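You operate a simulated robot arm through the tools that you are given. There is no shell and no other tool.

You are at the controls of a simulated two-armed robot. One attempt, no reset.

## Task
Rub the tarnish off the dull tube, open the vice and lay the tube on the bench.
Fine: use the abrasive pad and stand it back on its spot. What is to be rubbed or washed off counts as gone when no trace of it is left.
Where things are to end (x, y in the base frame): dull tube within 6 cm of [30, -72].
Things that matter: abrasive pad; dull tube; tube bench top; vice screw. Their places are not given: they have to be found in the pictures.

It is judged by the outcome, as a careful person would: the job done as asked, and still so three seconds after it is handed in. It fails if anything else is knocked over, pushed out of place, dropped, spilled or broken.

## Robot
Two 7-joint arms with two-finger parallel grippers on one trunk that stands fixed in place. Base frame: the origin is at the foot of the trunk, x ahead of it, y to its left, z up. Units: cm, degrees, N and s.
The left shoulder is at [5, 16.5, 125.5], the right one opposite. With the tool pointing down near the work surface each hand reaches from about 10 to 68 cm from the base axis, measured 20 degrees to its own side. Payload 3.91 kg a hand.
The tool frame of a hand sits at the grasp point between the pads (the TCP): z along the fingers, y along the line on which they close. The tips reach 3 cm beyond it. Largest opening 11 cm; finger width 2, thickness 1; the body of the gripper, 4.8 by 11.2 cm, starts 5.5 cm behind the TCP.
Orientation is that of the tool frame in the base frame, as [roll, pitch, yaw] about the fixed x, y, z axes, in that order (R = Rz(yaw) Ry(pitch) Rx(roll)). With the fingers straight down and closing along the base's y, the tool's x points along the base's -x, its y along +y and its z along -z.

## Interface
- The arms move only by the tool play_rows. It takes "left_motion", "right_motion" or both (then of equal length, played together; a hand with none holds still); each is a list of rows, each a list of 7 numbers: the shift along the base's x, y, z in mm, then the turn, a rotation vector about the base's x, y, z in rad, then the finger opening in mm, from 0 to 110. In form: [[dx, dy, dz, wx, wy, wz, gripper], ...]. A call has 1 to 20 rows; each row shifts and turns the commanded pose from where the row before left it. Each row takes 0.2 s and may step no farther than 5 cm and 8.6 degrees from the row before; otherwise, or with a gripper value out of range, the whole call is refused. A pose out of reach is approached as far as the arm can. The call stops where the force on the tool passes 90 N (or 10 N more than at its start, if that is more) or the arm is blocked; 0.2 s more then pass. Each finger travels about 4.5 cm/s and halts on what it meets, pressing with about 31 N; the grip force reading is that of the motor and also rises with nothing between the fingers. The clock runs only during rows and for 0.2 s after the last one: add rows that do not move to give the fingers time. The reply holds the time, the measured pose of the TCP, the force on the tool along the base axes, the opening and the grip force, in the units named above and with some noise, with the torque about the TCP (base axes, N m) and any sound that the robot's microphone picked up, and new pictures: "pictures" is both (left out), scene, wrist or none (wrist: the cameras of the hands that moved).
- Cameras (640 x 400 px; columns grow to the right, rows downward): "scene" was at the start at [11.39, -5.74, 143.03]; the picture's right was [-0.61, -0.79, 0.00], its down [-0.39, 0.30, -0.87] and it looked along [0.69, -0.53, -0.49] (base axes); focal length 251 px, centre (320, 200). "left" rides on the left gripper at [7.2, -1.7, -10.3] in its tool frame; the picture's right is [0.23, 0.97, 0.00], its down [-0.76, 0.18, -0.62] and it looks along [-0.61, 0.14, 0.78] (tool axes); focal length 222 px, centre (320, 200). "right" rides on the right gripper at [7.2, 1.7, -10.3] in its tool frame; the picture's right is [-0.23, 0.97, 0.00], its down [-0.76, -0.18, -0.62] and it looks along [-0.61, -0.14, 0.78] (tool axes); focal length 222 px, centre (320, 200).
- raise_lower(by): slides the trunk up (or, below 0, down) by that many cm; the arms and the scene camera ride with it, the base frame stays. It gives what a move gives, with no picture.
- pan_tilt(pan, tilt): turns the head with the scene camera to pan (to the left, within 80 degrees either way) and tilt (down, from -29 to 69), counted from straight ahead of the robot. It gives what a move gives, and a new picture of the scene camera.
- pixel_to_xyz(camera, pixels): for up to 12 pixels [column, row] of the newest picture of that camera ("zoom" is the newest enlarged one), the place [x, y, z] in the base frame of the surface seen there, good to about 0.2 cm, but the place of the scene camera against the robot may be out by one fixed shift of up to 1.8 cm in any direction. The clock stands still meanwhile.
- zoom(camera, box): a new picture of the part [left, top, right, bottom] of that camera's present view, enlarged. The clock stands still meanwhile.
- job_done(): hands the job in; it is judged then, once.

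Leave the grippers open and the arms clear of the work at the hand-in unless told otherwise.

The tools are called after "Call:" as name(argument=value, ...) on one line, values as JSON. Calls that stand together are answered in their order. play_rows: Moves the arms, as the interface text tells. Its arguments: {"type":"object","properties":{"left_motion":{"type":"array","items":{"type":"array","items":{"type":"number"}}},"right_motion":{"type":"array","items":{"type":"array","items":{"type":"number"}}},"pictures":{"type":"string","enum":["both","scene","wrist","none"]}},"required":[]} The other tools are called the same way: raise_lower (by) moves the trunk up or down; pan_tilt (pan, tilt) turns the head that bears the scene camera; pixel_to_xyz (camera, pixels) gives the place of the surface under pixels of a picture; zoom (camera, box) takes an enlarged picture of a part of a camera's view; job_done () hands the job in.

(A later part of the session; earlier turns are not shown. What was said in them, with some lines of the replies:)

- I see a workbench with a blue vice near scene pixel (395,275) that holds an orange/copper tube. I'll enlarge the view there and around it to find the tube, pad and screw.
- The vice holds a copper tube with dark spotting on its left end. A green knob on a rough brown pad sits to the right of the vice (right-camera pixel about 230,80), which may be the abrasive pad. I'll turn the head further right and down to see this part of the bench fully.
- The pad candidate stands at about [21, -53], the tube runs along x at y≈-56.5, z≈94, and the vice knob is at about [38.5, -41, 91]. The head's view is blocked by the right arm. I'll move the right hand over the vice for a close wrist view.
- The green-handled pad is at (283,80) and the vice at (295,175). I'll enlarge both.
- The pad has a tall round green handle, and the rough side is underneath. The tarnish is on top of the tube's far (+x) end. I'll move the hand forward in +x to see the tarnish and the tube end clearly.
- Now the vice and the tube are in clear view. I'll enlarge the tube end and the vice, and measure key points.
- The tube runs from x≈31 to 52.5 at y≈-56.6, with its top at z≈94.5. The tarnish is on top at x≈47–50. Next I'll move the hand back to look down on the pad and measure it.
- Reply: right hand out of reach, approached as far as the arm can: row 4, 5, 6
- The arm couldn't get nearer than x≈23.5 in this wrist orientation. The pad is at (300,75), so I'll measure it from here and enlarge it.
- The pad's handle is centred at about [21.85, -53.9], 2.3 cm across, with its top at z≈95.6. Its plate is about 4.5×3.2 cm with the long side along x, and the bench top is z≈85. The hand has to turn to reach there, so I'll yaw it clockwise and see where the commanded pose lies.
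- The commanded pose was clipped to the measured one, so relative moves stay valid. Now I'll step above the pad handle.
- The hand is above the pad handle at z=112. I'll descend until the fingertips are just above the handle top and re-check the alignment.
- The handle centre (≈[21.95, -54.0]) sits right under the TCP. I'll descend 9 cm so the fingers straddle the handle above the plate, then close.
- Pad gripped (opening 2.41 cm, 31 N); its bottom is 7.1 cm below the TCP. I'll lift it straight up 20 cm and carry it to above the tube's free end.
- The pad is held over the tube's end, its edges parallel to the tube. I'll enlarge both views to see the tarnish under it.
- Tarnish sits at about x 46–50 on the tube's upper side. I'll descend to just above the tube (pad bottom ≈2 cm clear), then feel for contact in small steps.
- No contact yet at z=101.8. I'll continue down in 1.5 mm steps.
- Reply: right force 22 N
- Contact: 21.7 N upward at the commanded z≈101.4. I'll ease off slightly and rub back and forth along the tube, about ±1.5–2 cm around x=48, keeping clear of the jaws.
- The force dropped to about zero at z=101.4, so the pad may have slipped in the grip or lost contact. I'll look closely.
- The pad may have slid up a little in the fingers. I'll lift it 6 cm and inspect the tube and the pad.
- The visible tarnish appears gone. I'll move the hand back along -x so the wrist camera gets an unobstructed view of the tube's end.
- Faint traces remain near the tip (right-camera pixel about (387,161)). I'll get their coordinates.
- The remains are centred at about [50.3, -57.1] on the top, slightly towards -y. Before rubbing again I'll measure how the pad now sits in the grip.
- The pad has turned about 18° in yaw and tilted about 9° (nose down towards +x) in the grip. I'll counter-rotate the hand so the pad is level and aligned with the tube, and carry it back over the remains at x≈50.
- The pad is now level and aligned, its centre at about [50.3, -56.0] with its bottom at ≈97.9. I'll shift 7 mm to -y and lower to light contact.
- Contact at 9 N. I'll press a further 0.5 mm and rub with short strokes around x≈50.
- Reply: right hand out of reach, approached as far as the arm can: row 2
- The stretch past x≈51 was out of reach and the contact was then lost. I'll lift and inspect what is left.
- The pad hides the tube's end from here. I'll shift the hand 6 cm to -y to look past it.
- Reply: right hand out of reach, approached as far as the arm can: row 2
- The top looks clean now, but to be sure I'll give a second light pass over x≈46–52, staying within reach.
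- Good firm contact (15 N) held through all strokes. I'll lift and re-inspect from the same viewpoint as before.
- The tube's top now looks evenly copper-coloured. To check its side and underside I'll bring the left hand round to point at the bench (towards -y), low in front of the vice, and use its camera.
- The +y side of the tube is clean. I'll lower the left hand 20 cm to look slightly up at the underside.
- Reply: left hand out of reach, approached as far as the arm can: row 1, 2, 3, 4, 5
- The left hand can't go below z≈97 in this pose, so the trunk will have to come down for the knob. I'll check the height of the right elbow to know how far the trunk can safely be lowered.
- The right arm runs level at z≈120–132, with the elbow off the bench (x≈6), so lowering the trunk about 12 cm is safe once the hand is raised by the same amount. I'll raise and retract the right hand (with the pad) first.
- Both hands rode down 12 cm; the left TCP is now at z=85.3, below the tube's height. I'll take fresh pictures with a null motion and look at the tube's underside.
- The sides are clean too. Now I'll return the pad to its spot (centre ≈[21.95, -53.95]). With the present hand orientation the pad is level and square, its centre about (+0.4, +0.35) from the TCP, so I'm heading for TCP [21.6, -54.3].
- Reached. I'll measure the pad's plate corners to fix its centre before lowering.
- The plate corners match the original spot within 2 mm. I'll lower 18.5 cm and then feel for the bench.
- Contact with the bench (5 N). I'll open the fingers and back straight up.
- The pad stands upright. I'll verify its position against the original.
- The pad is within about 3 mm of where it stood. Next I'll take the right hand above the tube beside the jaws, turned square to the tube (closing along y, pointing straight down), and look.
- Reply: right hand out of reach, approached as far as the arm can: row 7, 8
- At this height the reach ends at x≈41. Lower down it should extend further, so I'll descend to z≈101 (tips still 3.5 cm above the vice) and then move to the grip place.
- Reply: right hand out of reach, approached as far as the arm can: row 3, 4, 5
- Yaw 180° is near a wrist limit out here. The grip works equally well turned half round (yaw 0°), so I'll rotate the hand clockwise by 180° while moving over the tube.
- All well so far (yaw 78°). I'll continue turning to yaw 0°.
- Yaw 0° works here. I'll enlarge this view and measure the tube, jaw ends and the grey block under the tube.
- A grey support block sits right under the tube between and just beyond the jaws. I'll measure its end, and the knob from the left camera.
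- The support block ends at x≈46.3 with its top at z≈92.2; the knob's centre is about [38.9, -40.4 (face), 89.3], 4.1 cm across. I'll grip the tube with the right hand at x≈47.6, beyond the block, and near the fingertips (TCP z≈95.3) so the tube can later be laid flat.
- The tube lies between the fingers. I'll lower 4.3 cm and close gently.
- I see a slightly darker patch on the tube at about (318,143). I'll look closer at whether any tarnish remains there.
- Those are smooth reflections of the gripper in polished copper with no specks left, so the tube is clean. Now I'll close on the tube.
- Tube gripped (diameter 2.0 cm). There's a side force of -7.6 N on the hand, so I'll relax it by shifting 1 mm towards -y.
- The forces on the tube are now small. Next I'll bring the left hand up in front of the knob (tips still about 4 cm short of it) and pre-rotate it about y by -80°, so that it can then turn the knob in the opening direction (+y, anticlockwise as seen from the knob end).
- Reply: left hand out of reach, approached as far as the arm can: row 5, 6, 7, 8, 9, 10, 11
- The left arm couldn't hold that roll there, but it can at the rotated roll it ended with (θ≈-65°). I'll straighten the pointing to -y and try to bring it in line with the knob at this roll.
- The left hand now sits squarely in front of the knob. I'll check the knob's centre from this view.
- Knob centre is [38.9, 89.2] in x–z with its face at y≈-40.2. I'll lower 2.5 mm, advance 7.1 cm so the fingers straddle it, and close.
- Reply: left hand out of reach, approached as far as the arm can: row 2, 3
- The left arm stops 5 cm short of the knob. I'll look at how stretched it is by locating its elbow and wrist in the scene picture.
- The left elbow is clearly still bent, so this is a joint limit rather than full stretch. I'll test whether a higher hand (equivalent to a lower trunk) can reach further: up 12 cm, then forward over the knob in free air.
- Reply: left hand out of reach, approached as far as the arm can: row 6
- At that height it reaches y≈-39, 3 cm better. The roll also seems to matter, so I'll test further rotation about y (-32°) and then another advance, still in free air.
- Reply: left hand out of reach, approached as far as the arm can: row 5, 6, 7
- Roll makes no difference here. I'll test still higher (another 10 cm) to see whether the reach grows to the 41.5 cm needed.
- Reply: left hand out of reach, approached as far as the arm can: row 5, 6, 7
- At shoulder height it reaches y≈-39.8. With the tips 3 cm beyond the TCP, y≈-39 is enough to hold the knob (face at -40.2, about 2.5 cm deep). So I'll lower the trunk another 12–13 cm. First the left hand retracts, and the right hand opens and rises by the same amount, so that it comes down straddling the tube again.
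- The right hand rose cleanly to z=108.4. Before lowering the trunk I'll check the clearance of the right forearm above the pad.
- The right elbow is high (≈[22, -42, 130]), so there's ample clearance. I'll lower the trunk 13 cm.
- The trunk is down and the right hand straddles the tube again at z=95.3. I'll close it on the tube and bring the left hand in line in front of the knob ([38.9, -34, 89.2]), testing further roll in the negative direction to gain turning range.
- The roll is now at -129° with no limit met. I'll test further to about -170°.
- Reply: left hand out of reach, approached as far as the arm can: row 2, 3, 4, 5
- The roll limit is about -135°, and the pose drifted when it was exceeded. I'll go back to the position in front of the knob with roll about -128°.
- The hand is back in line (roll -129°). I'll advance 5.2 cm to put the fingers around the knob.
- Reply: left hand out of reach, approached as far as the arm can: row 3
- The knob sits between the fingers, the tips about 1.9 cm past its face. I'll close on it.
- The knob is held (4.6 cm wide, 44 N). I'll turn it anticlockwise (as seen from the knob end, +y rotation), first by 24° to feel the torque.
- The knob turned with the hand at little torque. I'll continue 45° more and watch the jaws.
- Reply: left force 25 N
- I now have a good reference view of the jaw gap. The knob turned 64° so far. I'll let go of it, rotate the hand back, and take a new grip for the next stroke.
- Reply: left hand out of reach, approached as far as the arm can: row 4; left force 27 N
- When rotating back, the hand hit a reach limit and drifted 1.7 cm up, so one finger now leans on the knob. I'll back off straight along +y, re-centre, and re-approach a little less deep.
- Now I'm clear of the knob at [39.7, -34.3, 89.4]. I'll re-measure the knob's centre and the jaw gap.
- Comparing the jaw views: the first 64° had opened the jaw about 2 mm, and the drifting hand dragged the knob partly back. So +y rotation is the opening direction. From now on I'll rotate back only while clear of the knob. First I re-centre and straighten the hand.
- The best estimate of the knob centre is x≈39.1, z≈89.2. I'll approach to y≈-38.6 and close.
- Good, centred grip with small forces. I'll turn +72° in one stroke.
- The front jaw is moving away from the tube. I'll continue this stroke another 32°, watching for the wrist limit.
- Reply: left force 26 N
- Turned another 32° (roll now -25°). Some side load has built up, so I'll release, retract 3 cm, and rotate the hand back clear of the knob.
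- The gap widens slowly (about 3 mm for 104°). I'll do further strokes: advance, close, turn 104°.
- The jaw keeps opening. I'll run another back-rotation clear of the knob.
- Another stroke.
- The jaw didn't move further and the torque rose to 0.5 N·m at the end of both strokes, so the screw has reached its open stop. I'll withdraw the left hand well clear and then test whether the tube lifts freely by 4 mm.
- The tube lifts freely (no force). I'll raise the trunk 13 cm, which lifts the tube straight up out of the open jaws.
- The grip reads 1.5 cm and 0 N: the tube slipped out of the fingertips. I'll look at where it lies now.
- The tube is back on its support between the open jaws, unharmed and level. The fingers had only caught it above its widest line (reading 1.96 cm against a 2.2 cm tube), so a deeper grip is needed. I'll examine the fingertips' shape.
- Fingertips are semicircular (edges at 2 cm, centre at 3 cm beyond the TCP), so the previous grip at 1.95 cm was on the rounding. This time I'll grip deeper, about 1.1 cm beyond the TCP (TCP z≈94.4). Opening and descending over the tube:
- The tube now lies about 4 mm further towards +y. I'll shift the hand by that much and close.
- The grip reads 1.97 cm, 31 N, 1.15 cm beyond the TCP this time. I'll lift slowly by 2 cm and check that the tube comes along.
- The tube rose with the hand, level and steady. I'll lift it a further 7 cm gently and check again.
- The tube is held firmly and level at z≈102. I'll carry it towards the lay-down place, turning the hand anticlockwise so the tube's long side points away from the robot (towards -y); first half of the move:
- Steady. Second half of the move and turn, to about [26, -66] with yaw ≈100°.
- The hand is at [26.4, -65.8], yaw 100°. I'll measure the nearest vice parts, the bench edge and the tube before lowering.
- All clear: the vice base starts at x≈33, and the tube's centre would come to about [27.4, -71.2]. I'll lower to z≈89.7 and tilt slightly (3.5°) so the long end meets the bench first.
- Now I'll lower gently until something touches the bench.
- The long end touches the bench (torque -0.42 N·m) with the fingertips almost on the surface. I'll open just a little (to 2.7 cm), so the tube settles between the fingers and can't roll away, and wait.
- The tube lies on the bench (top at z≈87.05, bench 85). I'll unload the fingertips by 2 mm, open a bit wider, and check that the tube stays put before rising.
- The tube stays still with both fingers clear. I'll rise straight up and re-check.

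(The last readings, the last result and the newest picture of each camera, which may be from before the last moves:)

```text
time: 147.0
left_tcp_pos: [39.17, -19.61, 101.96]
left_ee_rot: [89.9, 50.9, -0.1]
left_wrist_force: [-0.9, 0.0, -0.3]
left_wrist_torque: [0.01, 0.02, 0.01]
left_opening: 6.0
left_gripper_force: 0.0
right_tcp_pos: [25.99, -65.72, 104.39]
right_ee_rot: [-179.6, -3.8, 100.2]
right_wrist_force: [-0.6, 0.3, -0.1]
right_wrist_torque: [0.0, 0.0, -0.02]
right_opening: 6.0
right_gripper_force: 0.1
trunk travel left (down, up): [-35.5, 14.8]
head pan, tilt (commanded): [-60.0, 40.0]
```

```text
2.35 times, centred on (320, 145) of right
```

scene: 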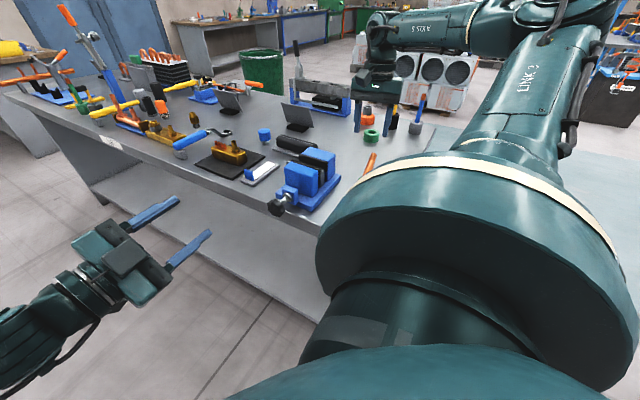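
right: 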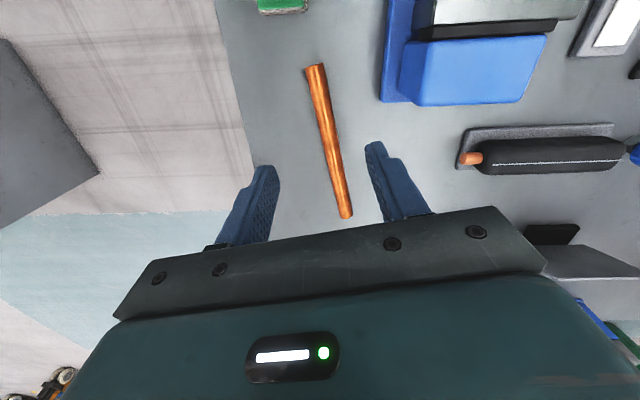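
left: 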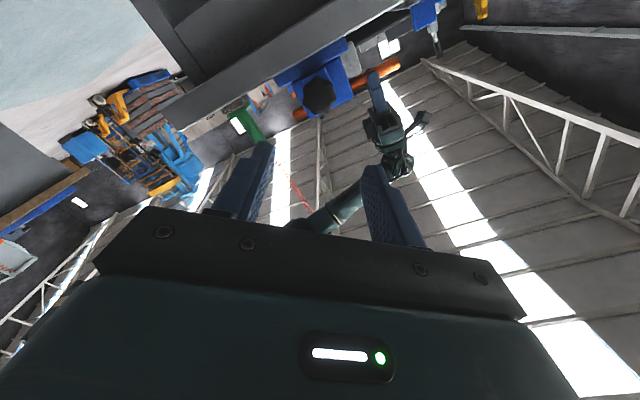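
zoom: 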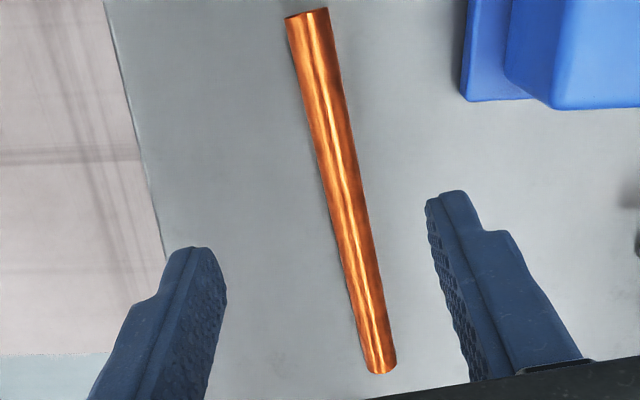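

The tube lies flat on the bench. I'll measure its ends, and check the pad.

Call:
pixel_to_xyz(camera="right", pixels=[[315, 70], [345, 214], [330, 140], [322, 100], [338, 180], [283, 5]])

Call:
zoom(camera="scene", box=[235, 110, 385, 220])

```text
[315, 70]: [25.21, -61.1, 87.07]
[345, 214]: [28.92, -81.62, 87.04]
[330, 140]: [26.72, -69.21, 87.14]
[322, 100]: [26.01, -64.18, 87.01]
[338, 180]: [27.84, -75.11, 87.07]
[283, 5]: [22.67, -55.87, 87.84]
```

```text
3.64 times, centred on (310, 165) of scene
```

zoom: 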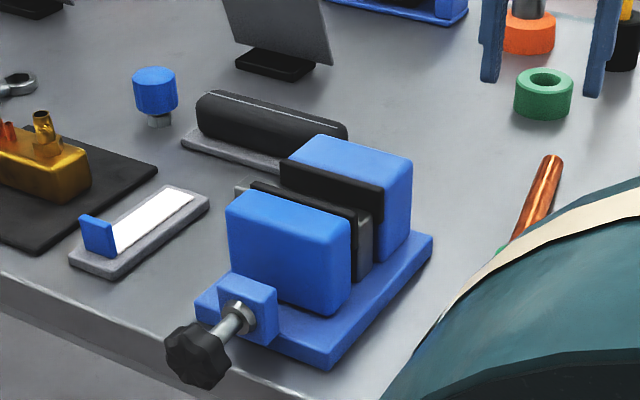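

The tube's centre is about [27.1, -71.4], 3 cm from the goal, and the vice stands open. I'll take a close look at the once-tarnished end (now at (318,85)) for any trace, and at the pad.

Call:
zoom(camera="right", box=[290, 55, 350, 120])

Call:
zoom(camera="right", box=[300, 110, 365, 225])

```text
6.15 times, centred on (320, 88) of right
```

zoom: 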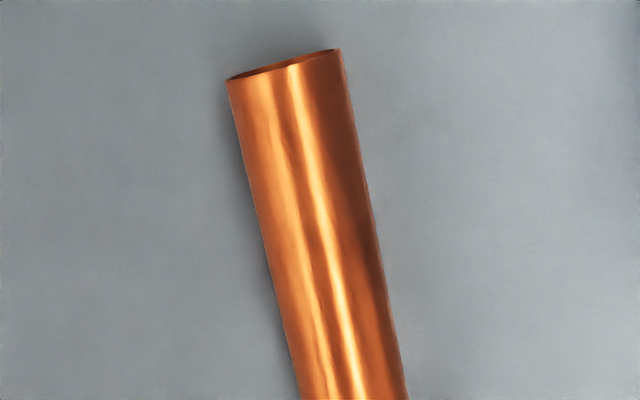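

```text
3.48 times, centred on (332, 168) of right
```

zoom: 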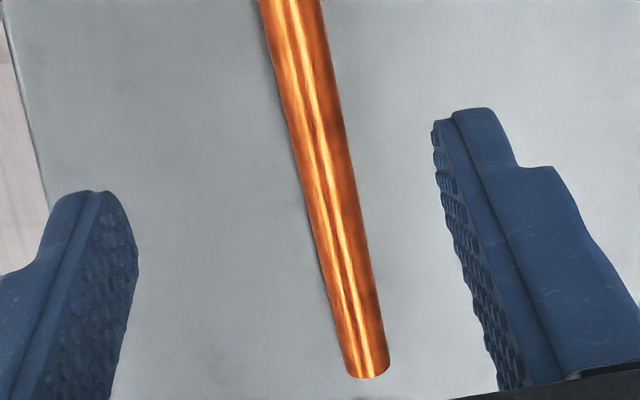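

The tube is bright all along with no trace of tarnish. Now I'll move the right arm up and back, clear of the work, and open both grippers.

Call:
play_rows(right_motion=[[0, 0, 30, 0, 0, 0, 110], [0, 10, 30, 0, 0, 0, 110], [0, 25, 20, 0, 0, 0, 110], [0, 35, 10, 0, 0, 0, 110], [0, 35, 0, 0, 0, 0, 110], [0, 35, 0, 0, 0, 0, 110], [0, 30, 0, 0, 0, 0, 110], [0, 0, 0, 0, 0, 0, 110]], left_motion=[[0, 20, 0, 0, 0, 0, 80], [0, 20, 0, 0, 0, 0, 110], [0, 20, 0, 0, 0, 0, 110], [0, 0, 0, 0, 0, 0, 110], [0, 0, 0, 0, 0, 0, 110], [0, 0, 0, 0, 0, 0, 110], [0, 0, 0, 0, 0, 0, 110], [0, 0, 0, 0, 0, 0, 110]], pictures="both")

```text
time: 148.8
left_tcp_pos: [39.41, -13.53, 101.85]
left_ee_rot: [89.9, 50.9, 0.0]
left_wrist_force: [0.4, 0.2, -0.1]
left_wrist_torque: [0.0, -0.03, 0.0]
left_opening: 10.99
left_gripper_force: 0.1
right_tcp_pos: [26.39, -48.55, 113.32]
right_ee_rot: [-179.8, -3.9, 100.2]
right_wrist_force: [-0.4, -0.7, 0.0]
right_wrist_torque: [0.02, 0.0, -0.01]
right_opening: 11.02
right_gripper_force: 0.0
trunk travel left (down, up): [-35.5, 14.8]
head pan, tilt (commanded): [-60.0, 40.0]
```

scene: 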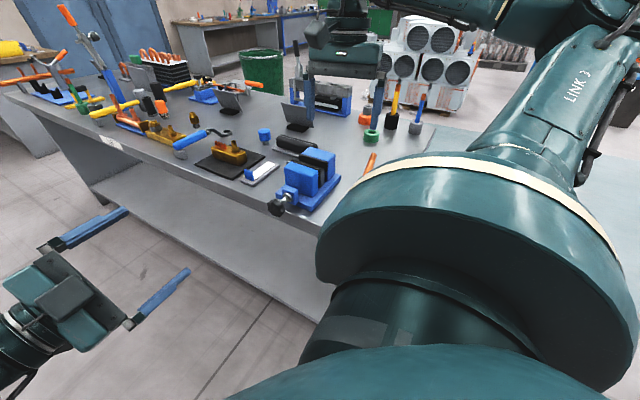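
right: 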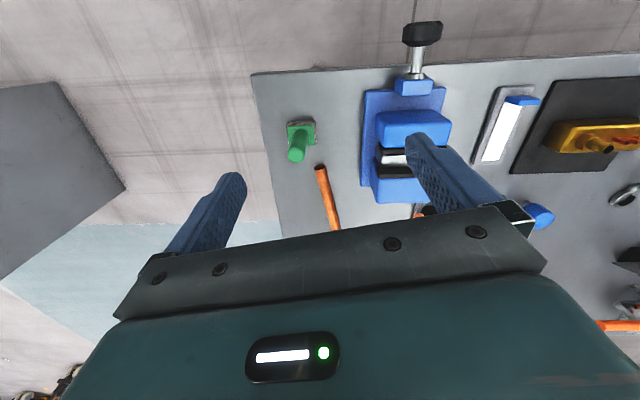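
left: 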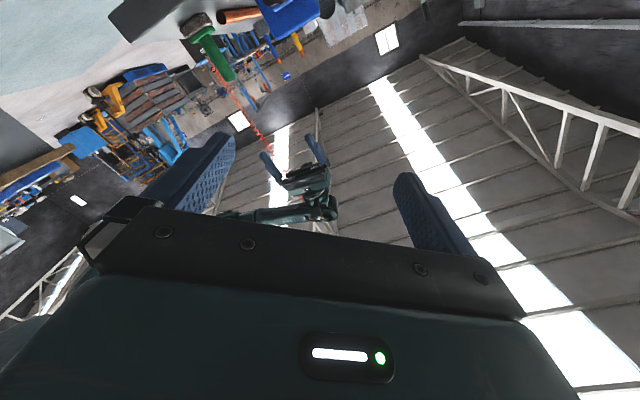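

Everything stands in order. I'll check the pad's position once more and then move the right hand off the bench area.

Call:
pixel_to_xyz(camera="right", pixels=[[298, 152], [298, 124], [313, 126], [312, 142], [320, 168], [334, 222]])

Call:
zoom(camera="right", box=[260, 60, 480, 235])

Call:
play_rows(right_motion=[[0, 35, 20, 0, 0, 0, 110], [0, 35, 20, 0, 0, 0, 110], [0, 30, 20, 0, 0, 0, 110], [0, 20, 0, 0, 0, 0, 110], [0, 0, 0, 0, 0, 0, 110], [0, 0, 0, 0, 0, 0, 110]], pictures="both")

```text
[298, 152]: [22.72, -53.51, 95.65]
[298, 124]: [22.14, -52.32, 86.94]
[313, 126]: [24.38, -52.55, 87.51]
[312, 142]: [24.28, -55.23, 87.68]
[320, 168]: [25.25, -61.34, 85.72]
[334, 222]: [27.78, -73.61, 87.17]
```

```text
2.29 times, centred on (370, 148) of right
```

zoom: 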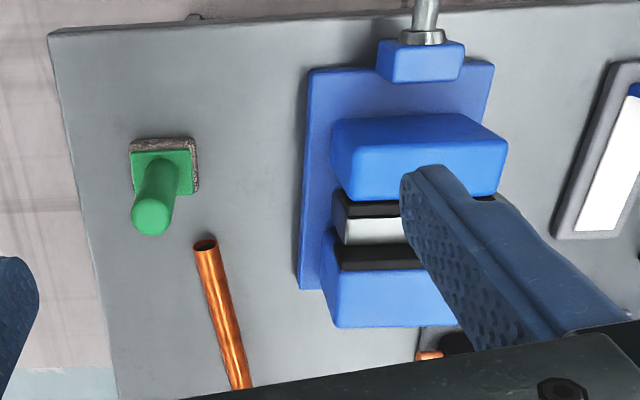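

```text
time: 150.2
left_tcp_pos: [39.57, -13.61, 102.05]
left_ee_rot: [89.9, 50.9, -0.1]
left_wrist_force: [0.2, -0.6, 0.2]
left_wrist_torque: [0.0, -0.02, -0.02]
left_opening: 10.99
left_gripper_force: 0.1
right_tcp_pos: [26.11, -36.56, 119.1]
right_ee_rot: [-179.7, -3.8, 100.2]
right_wrist_force: [0.3, 0.3, 0.5]
right_wrist_torque: [0.01, 0.0, -0.04]
right_opening: 11.0
right_gripper_force: 0.1
trunk travel left (down, up): [-35.5, 14.8]
head pan, tilt (commanded): [-60.0, 40.0]
```

scene: 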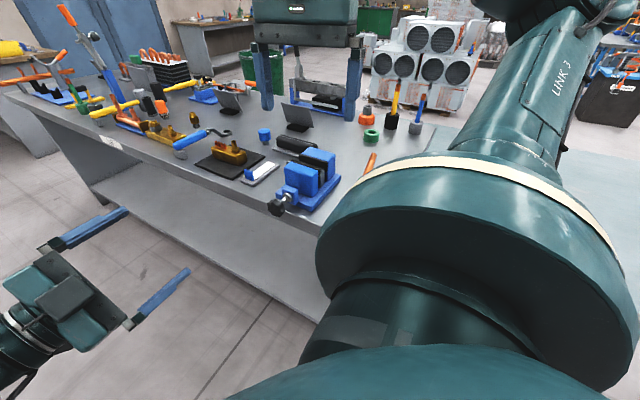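
right: 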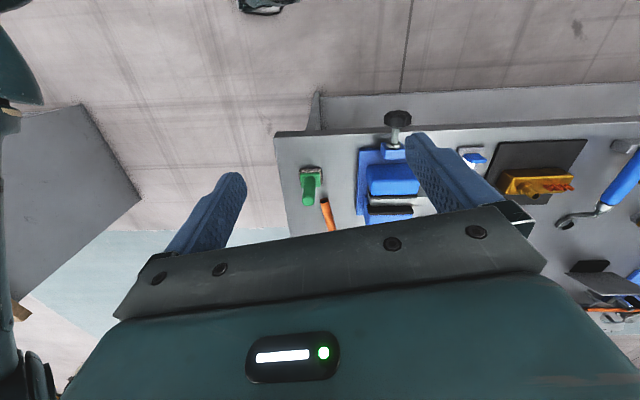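

Both arms are clear. As a last check I'll measure the opening between the jaw pads.

Call:
zoom(camera="right", box=[350, 140, 430, 220])

Call:
zoom(camera="scene", box=[260, 135, 350, 215])

Call:
pixel_to_xyz(camera="scene", pixels=[[308, 166], [314, 170], [316, 160], [326, 163], [300, 175], [322, 155]])

```text
5.00 times, centred on (390, 180) of right
```

zoom: 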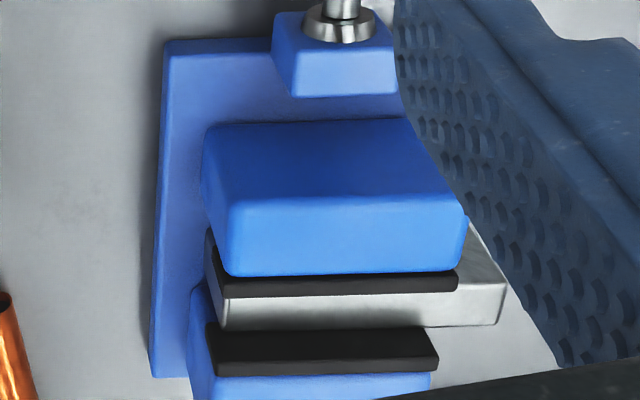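

```text
5.00 times, centred on (305, 175) of scene
```

zoom: 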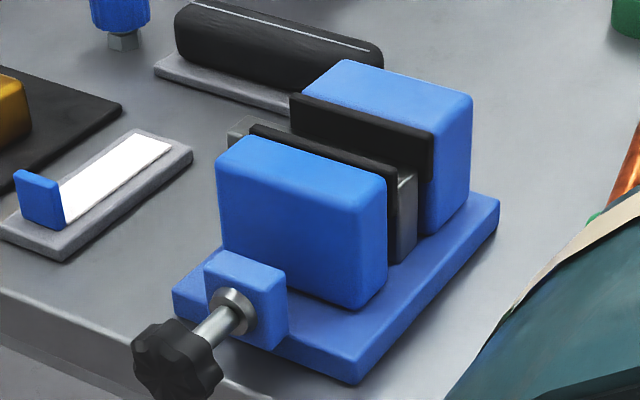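

```text
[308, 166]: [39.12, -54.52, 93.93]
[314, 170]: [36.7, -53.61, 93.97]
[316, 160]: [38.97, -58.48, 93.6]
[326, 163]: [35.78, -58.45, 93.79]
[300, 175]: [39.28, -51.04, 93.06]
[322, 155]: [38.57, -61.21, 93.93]
```

The job is complete as far as I can see:
- **Tube:** no trace of tarnish is visible, and it lies still on the bench with its centre at about [27, -71.4], 3 cm from the goal.
- **Vice:** the jaws stand about 3 cm apart, with the screw at its open stop.
- **Pad:** it stands upright within about 3 mm of its spot.
- **Arms:** both are clear of the work with the grippers open.

The tube did slip out of the right hand once, while I was lifting it. It settled back on its support inside the vice, with no visible damage. I'm handing the job in.

Call:
job_done()

```text
The job is handed in.
```

I've handed the job in: the tube is clean and lying on the bench, and the vice is open. The result hasn't come back yet.

- **Tube:** No tarnish shows on any side I could see; I never saw directly underneath it. Its centre is about [27, -71.4], roughly 3 cm from the goal and inside the 6 cm limit.
- **Vice:** The jaw pads stand about 3 cm apart. I think the screw is at its open stop, because the jaw did not move on the last turn.
- **Pad:** It stands upright within about 3 mm of where it was.
- **Arms:** Both are clear of the work with the grippers open.

**Slip:** The tube slipped out of the right hand once as I lifted it from the vice. It settled back on its support between the jaws with no visible damage. I gripped it deeper and the second lift held.

**Release:** When I let go, the tube's gripped end dropped just under 1 cm onto the bench. The other end was already touching the surface.
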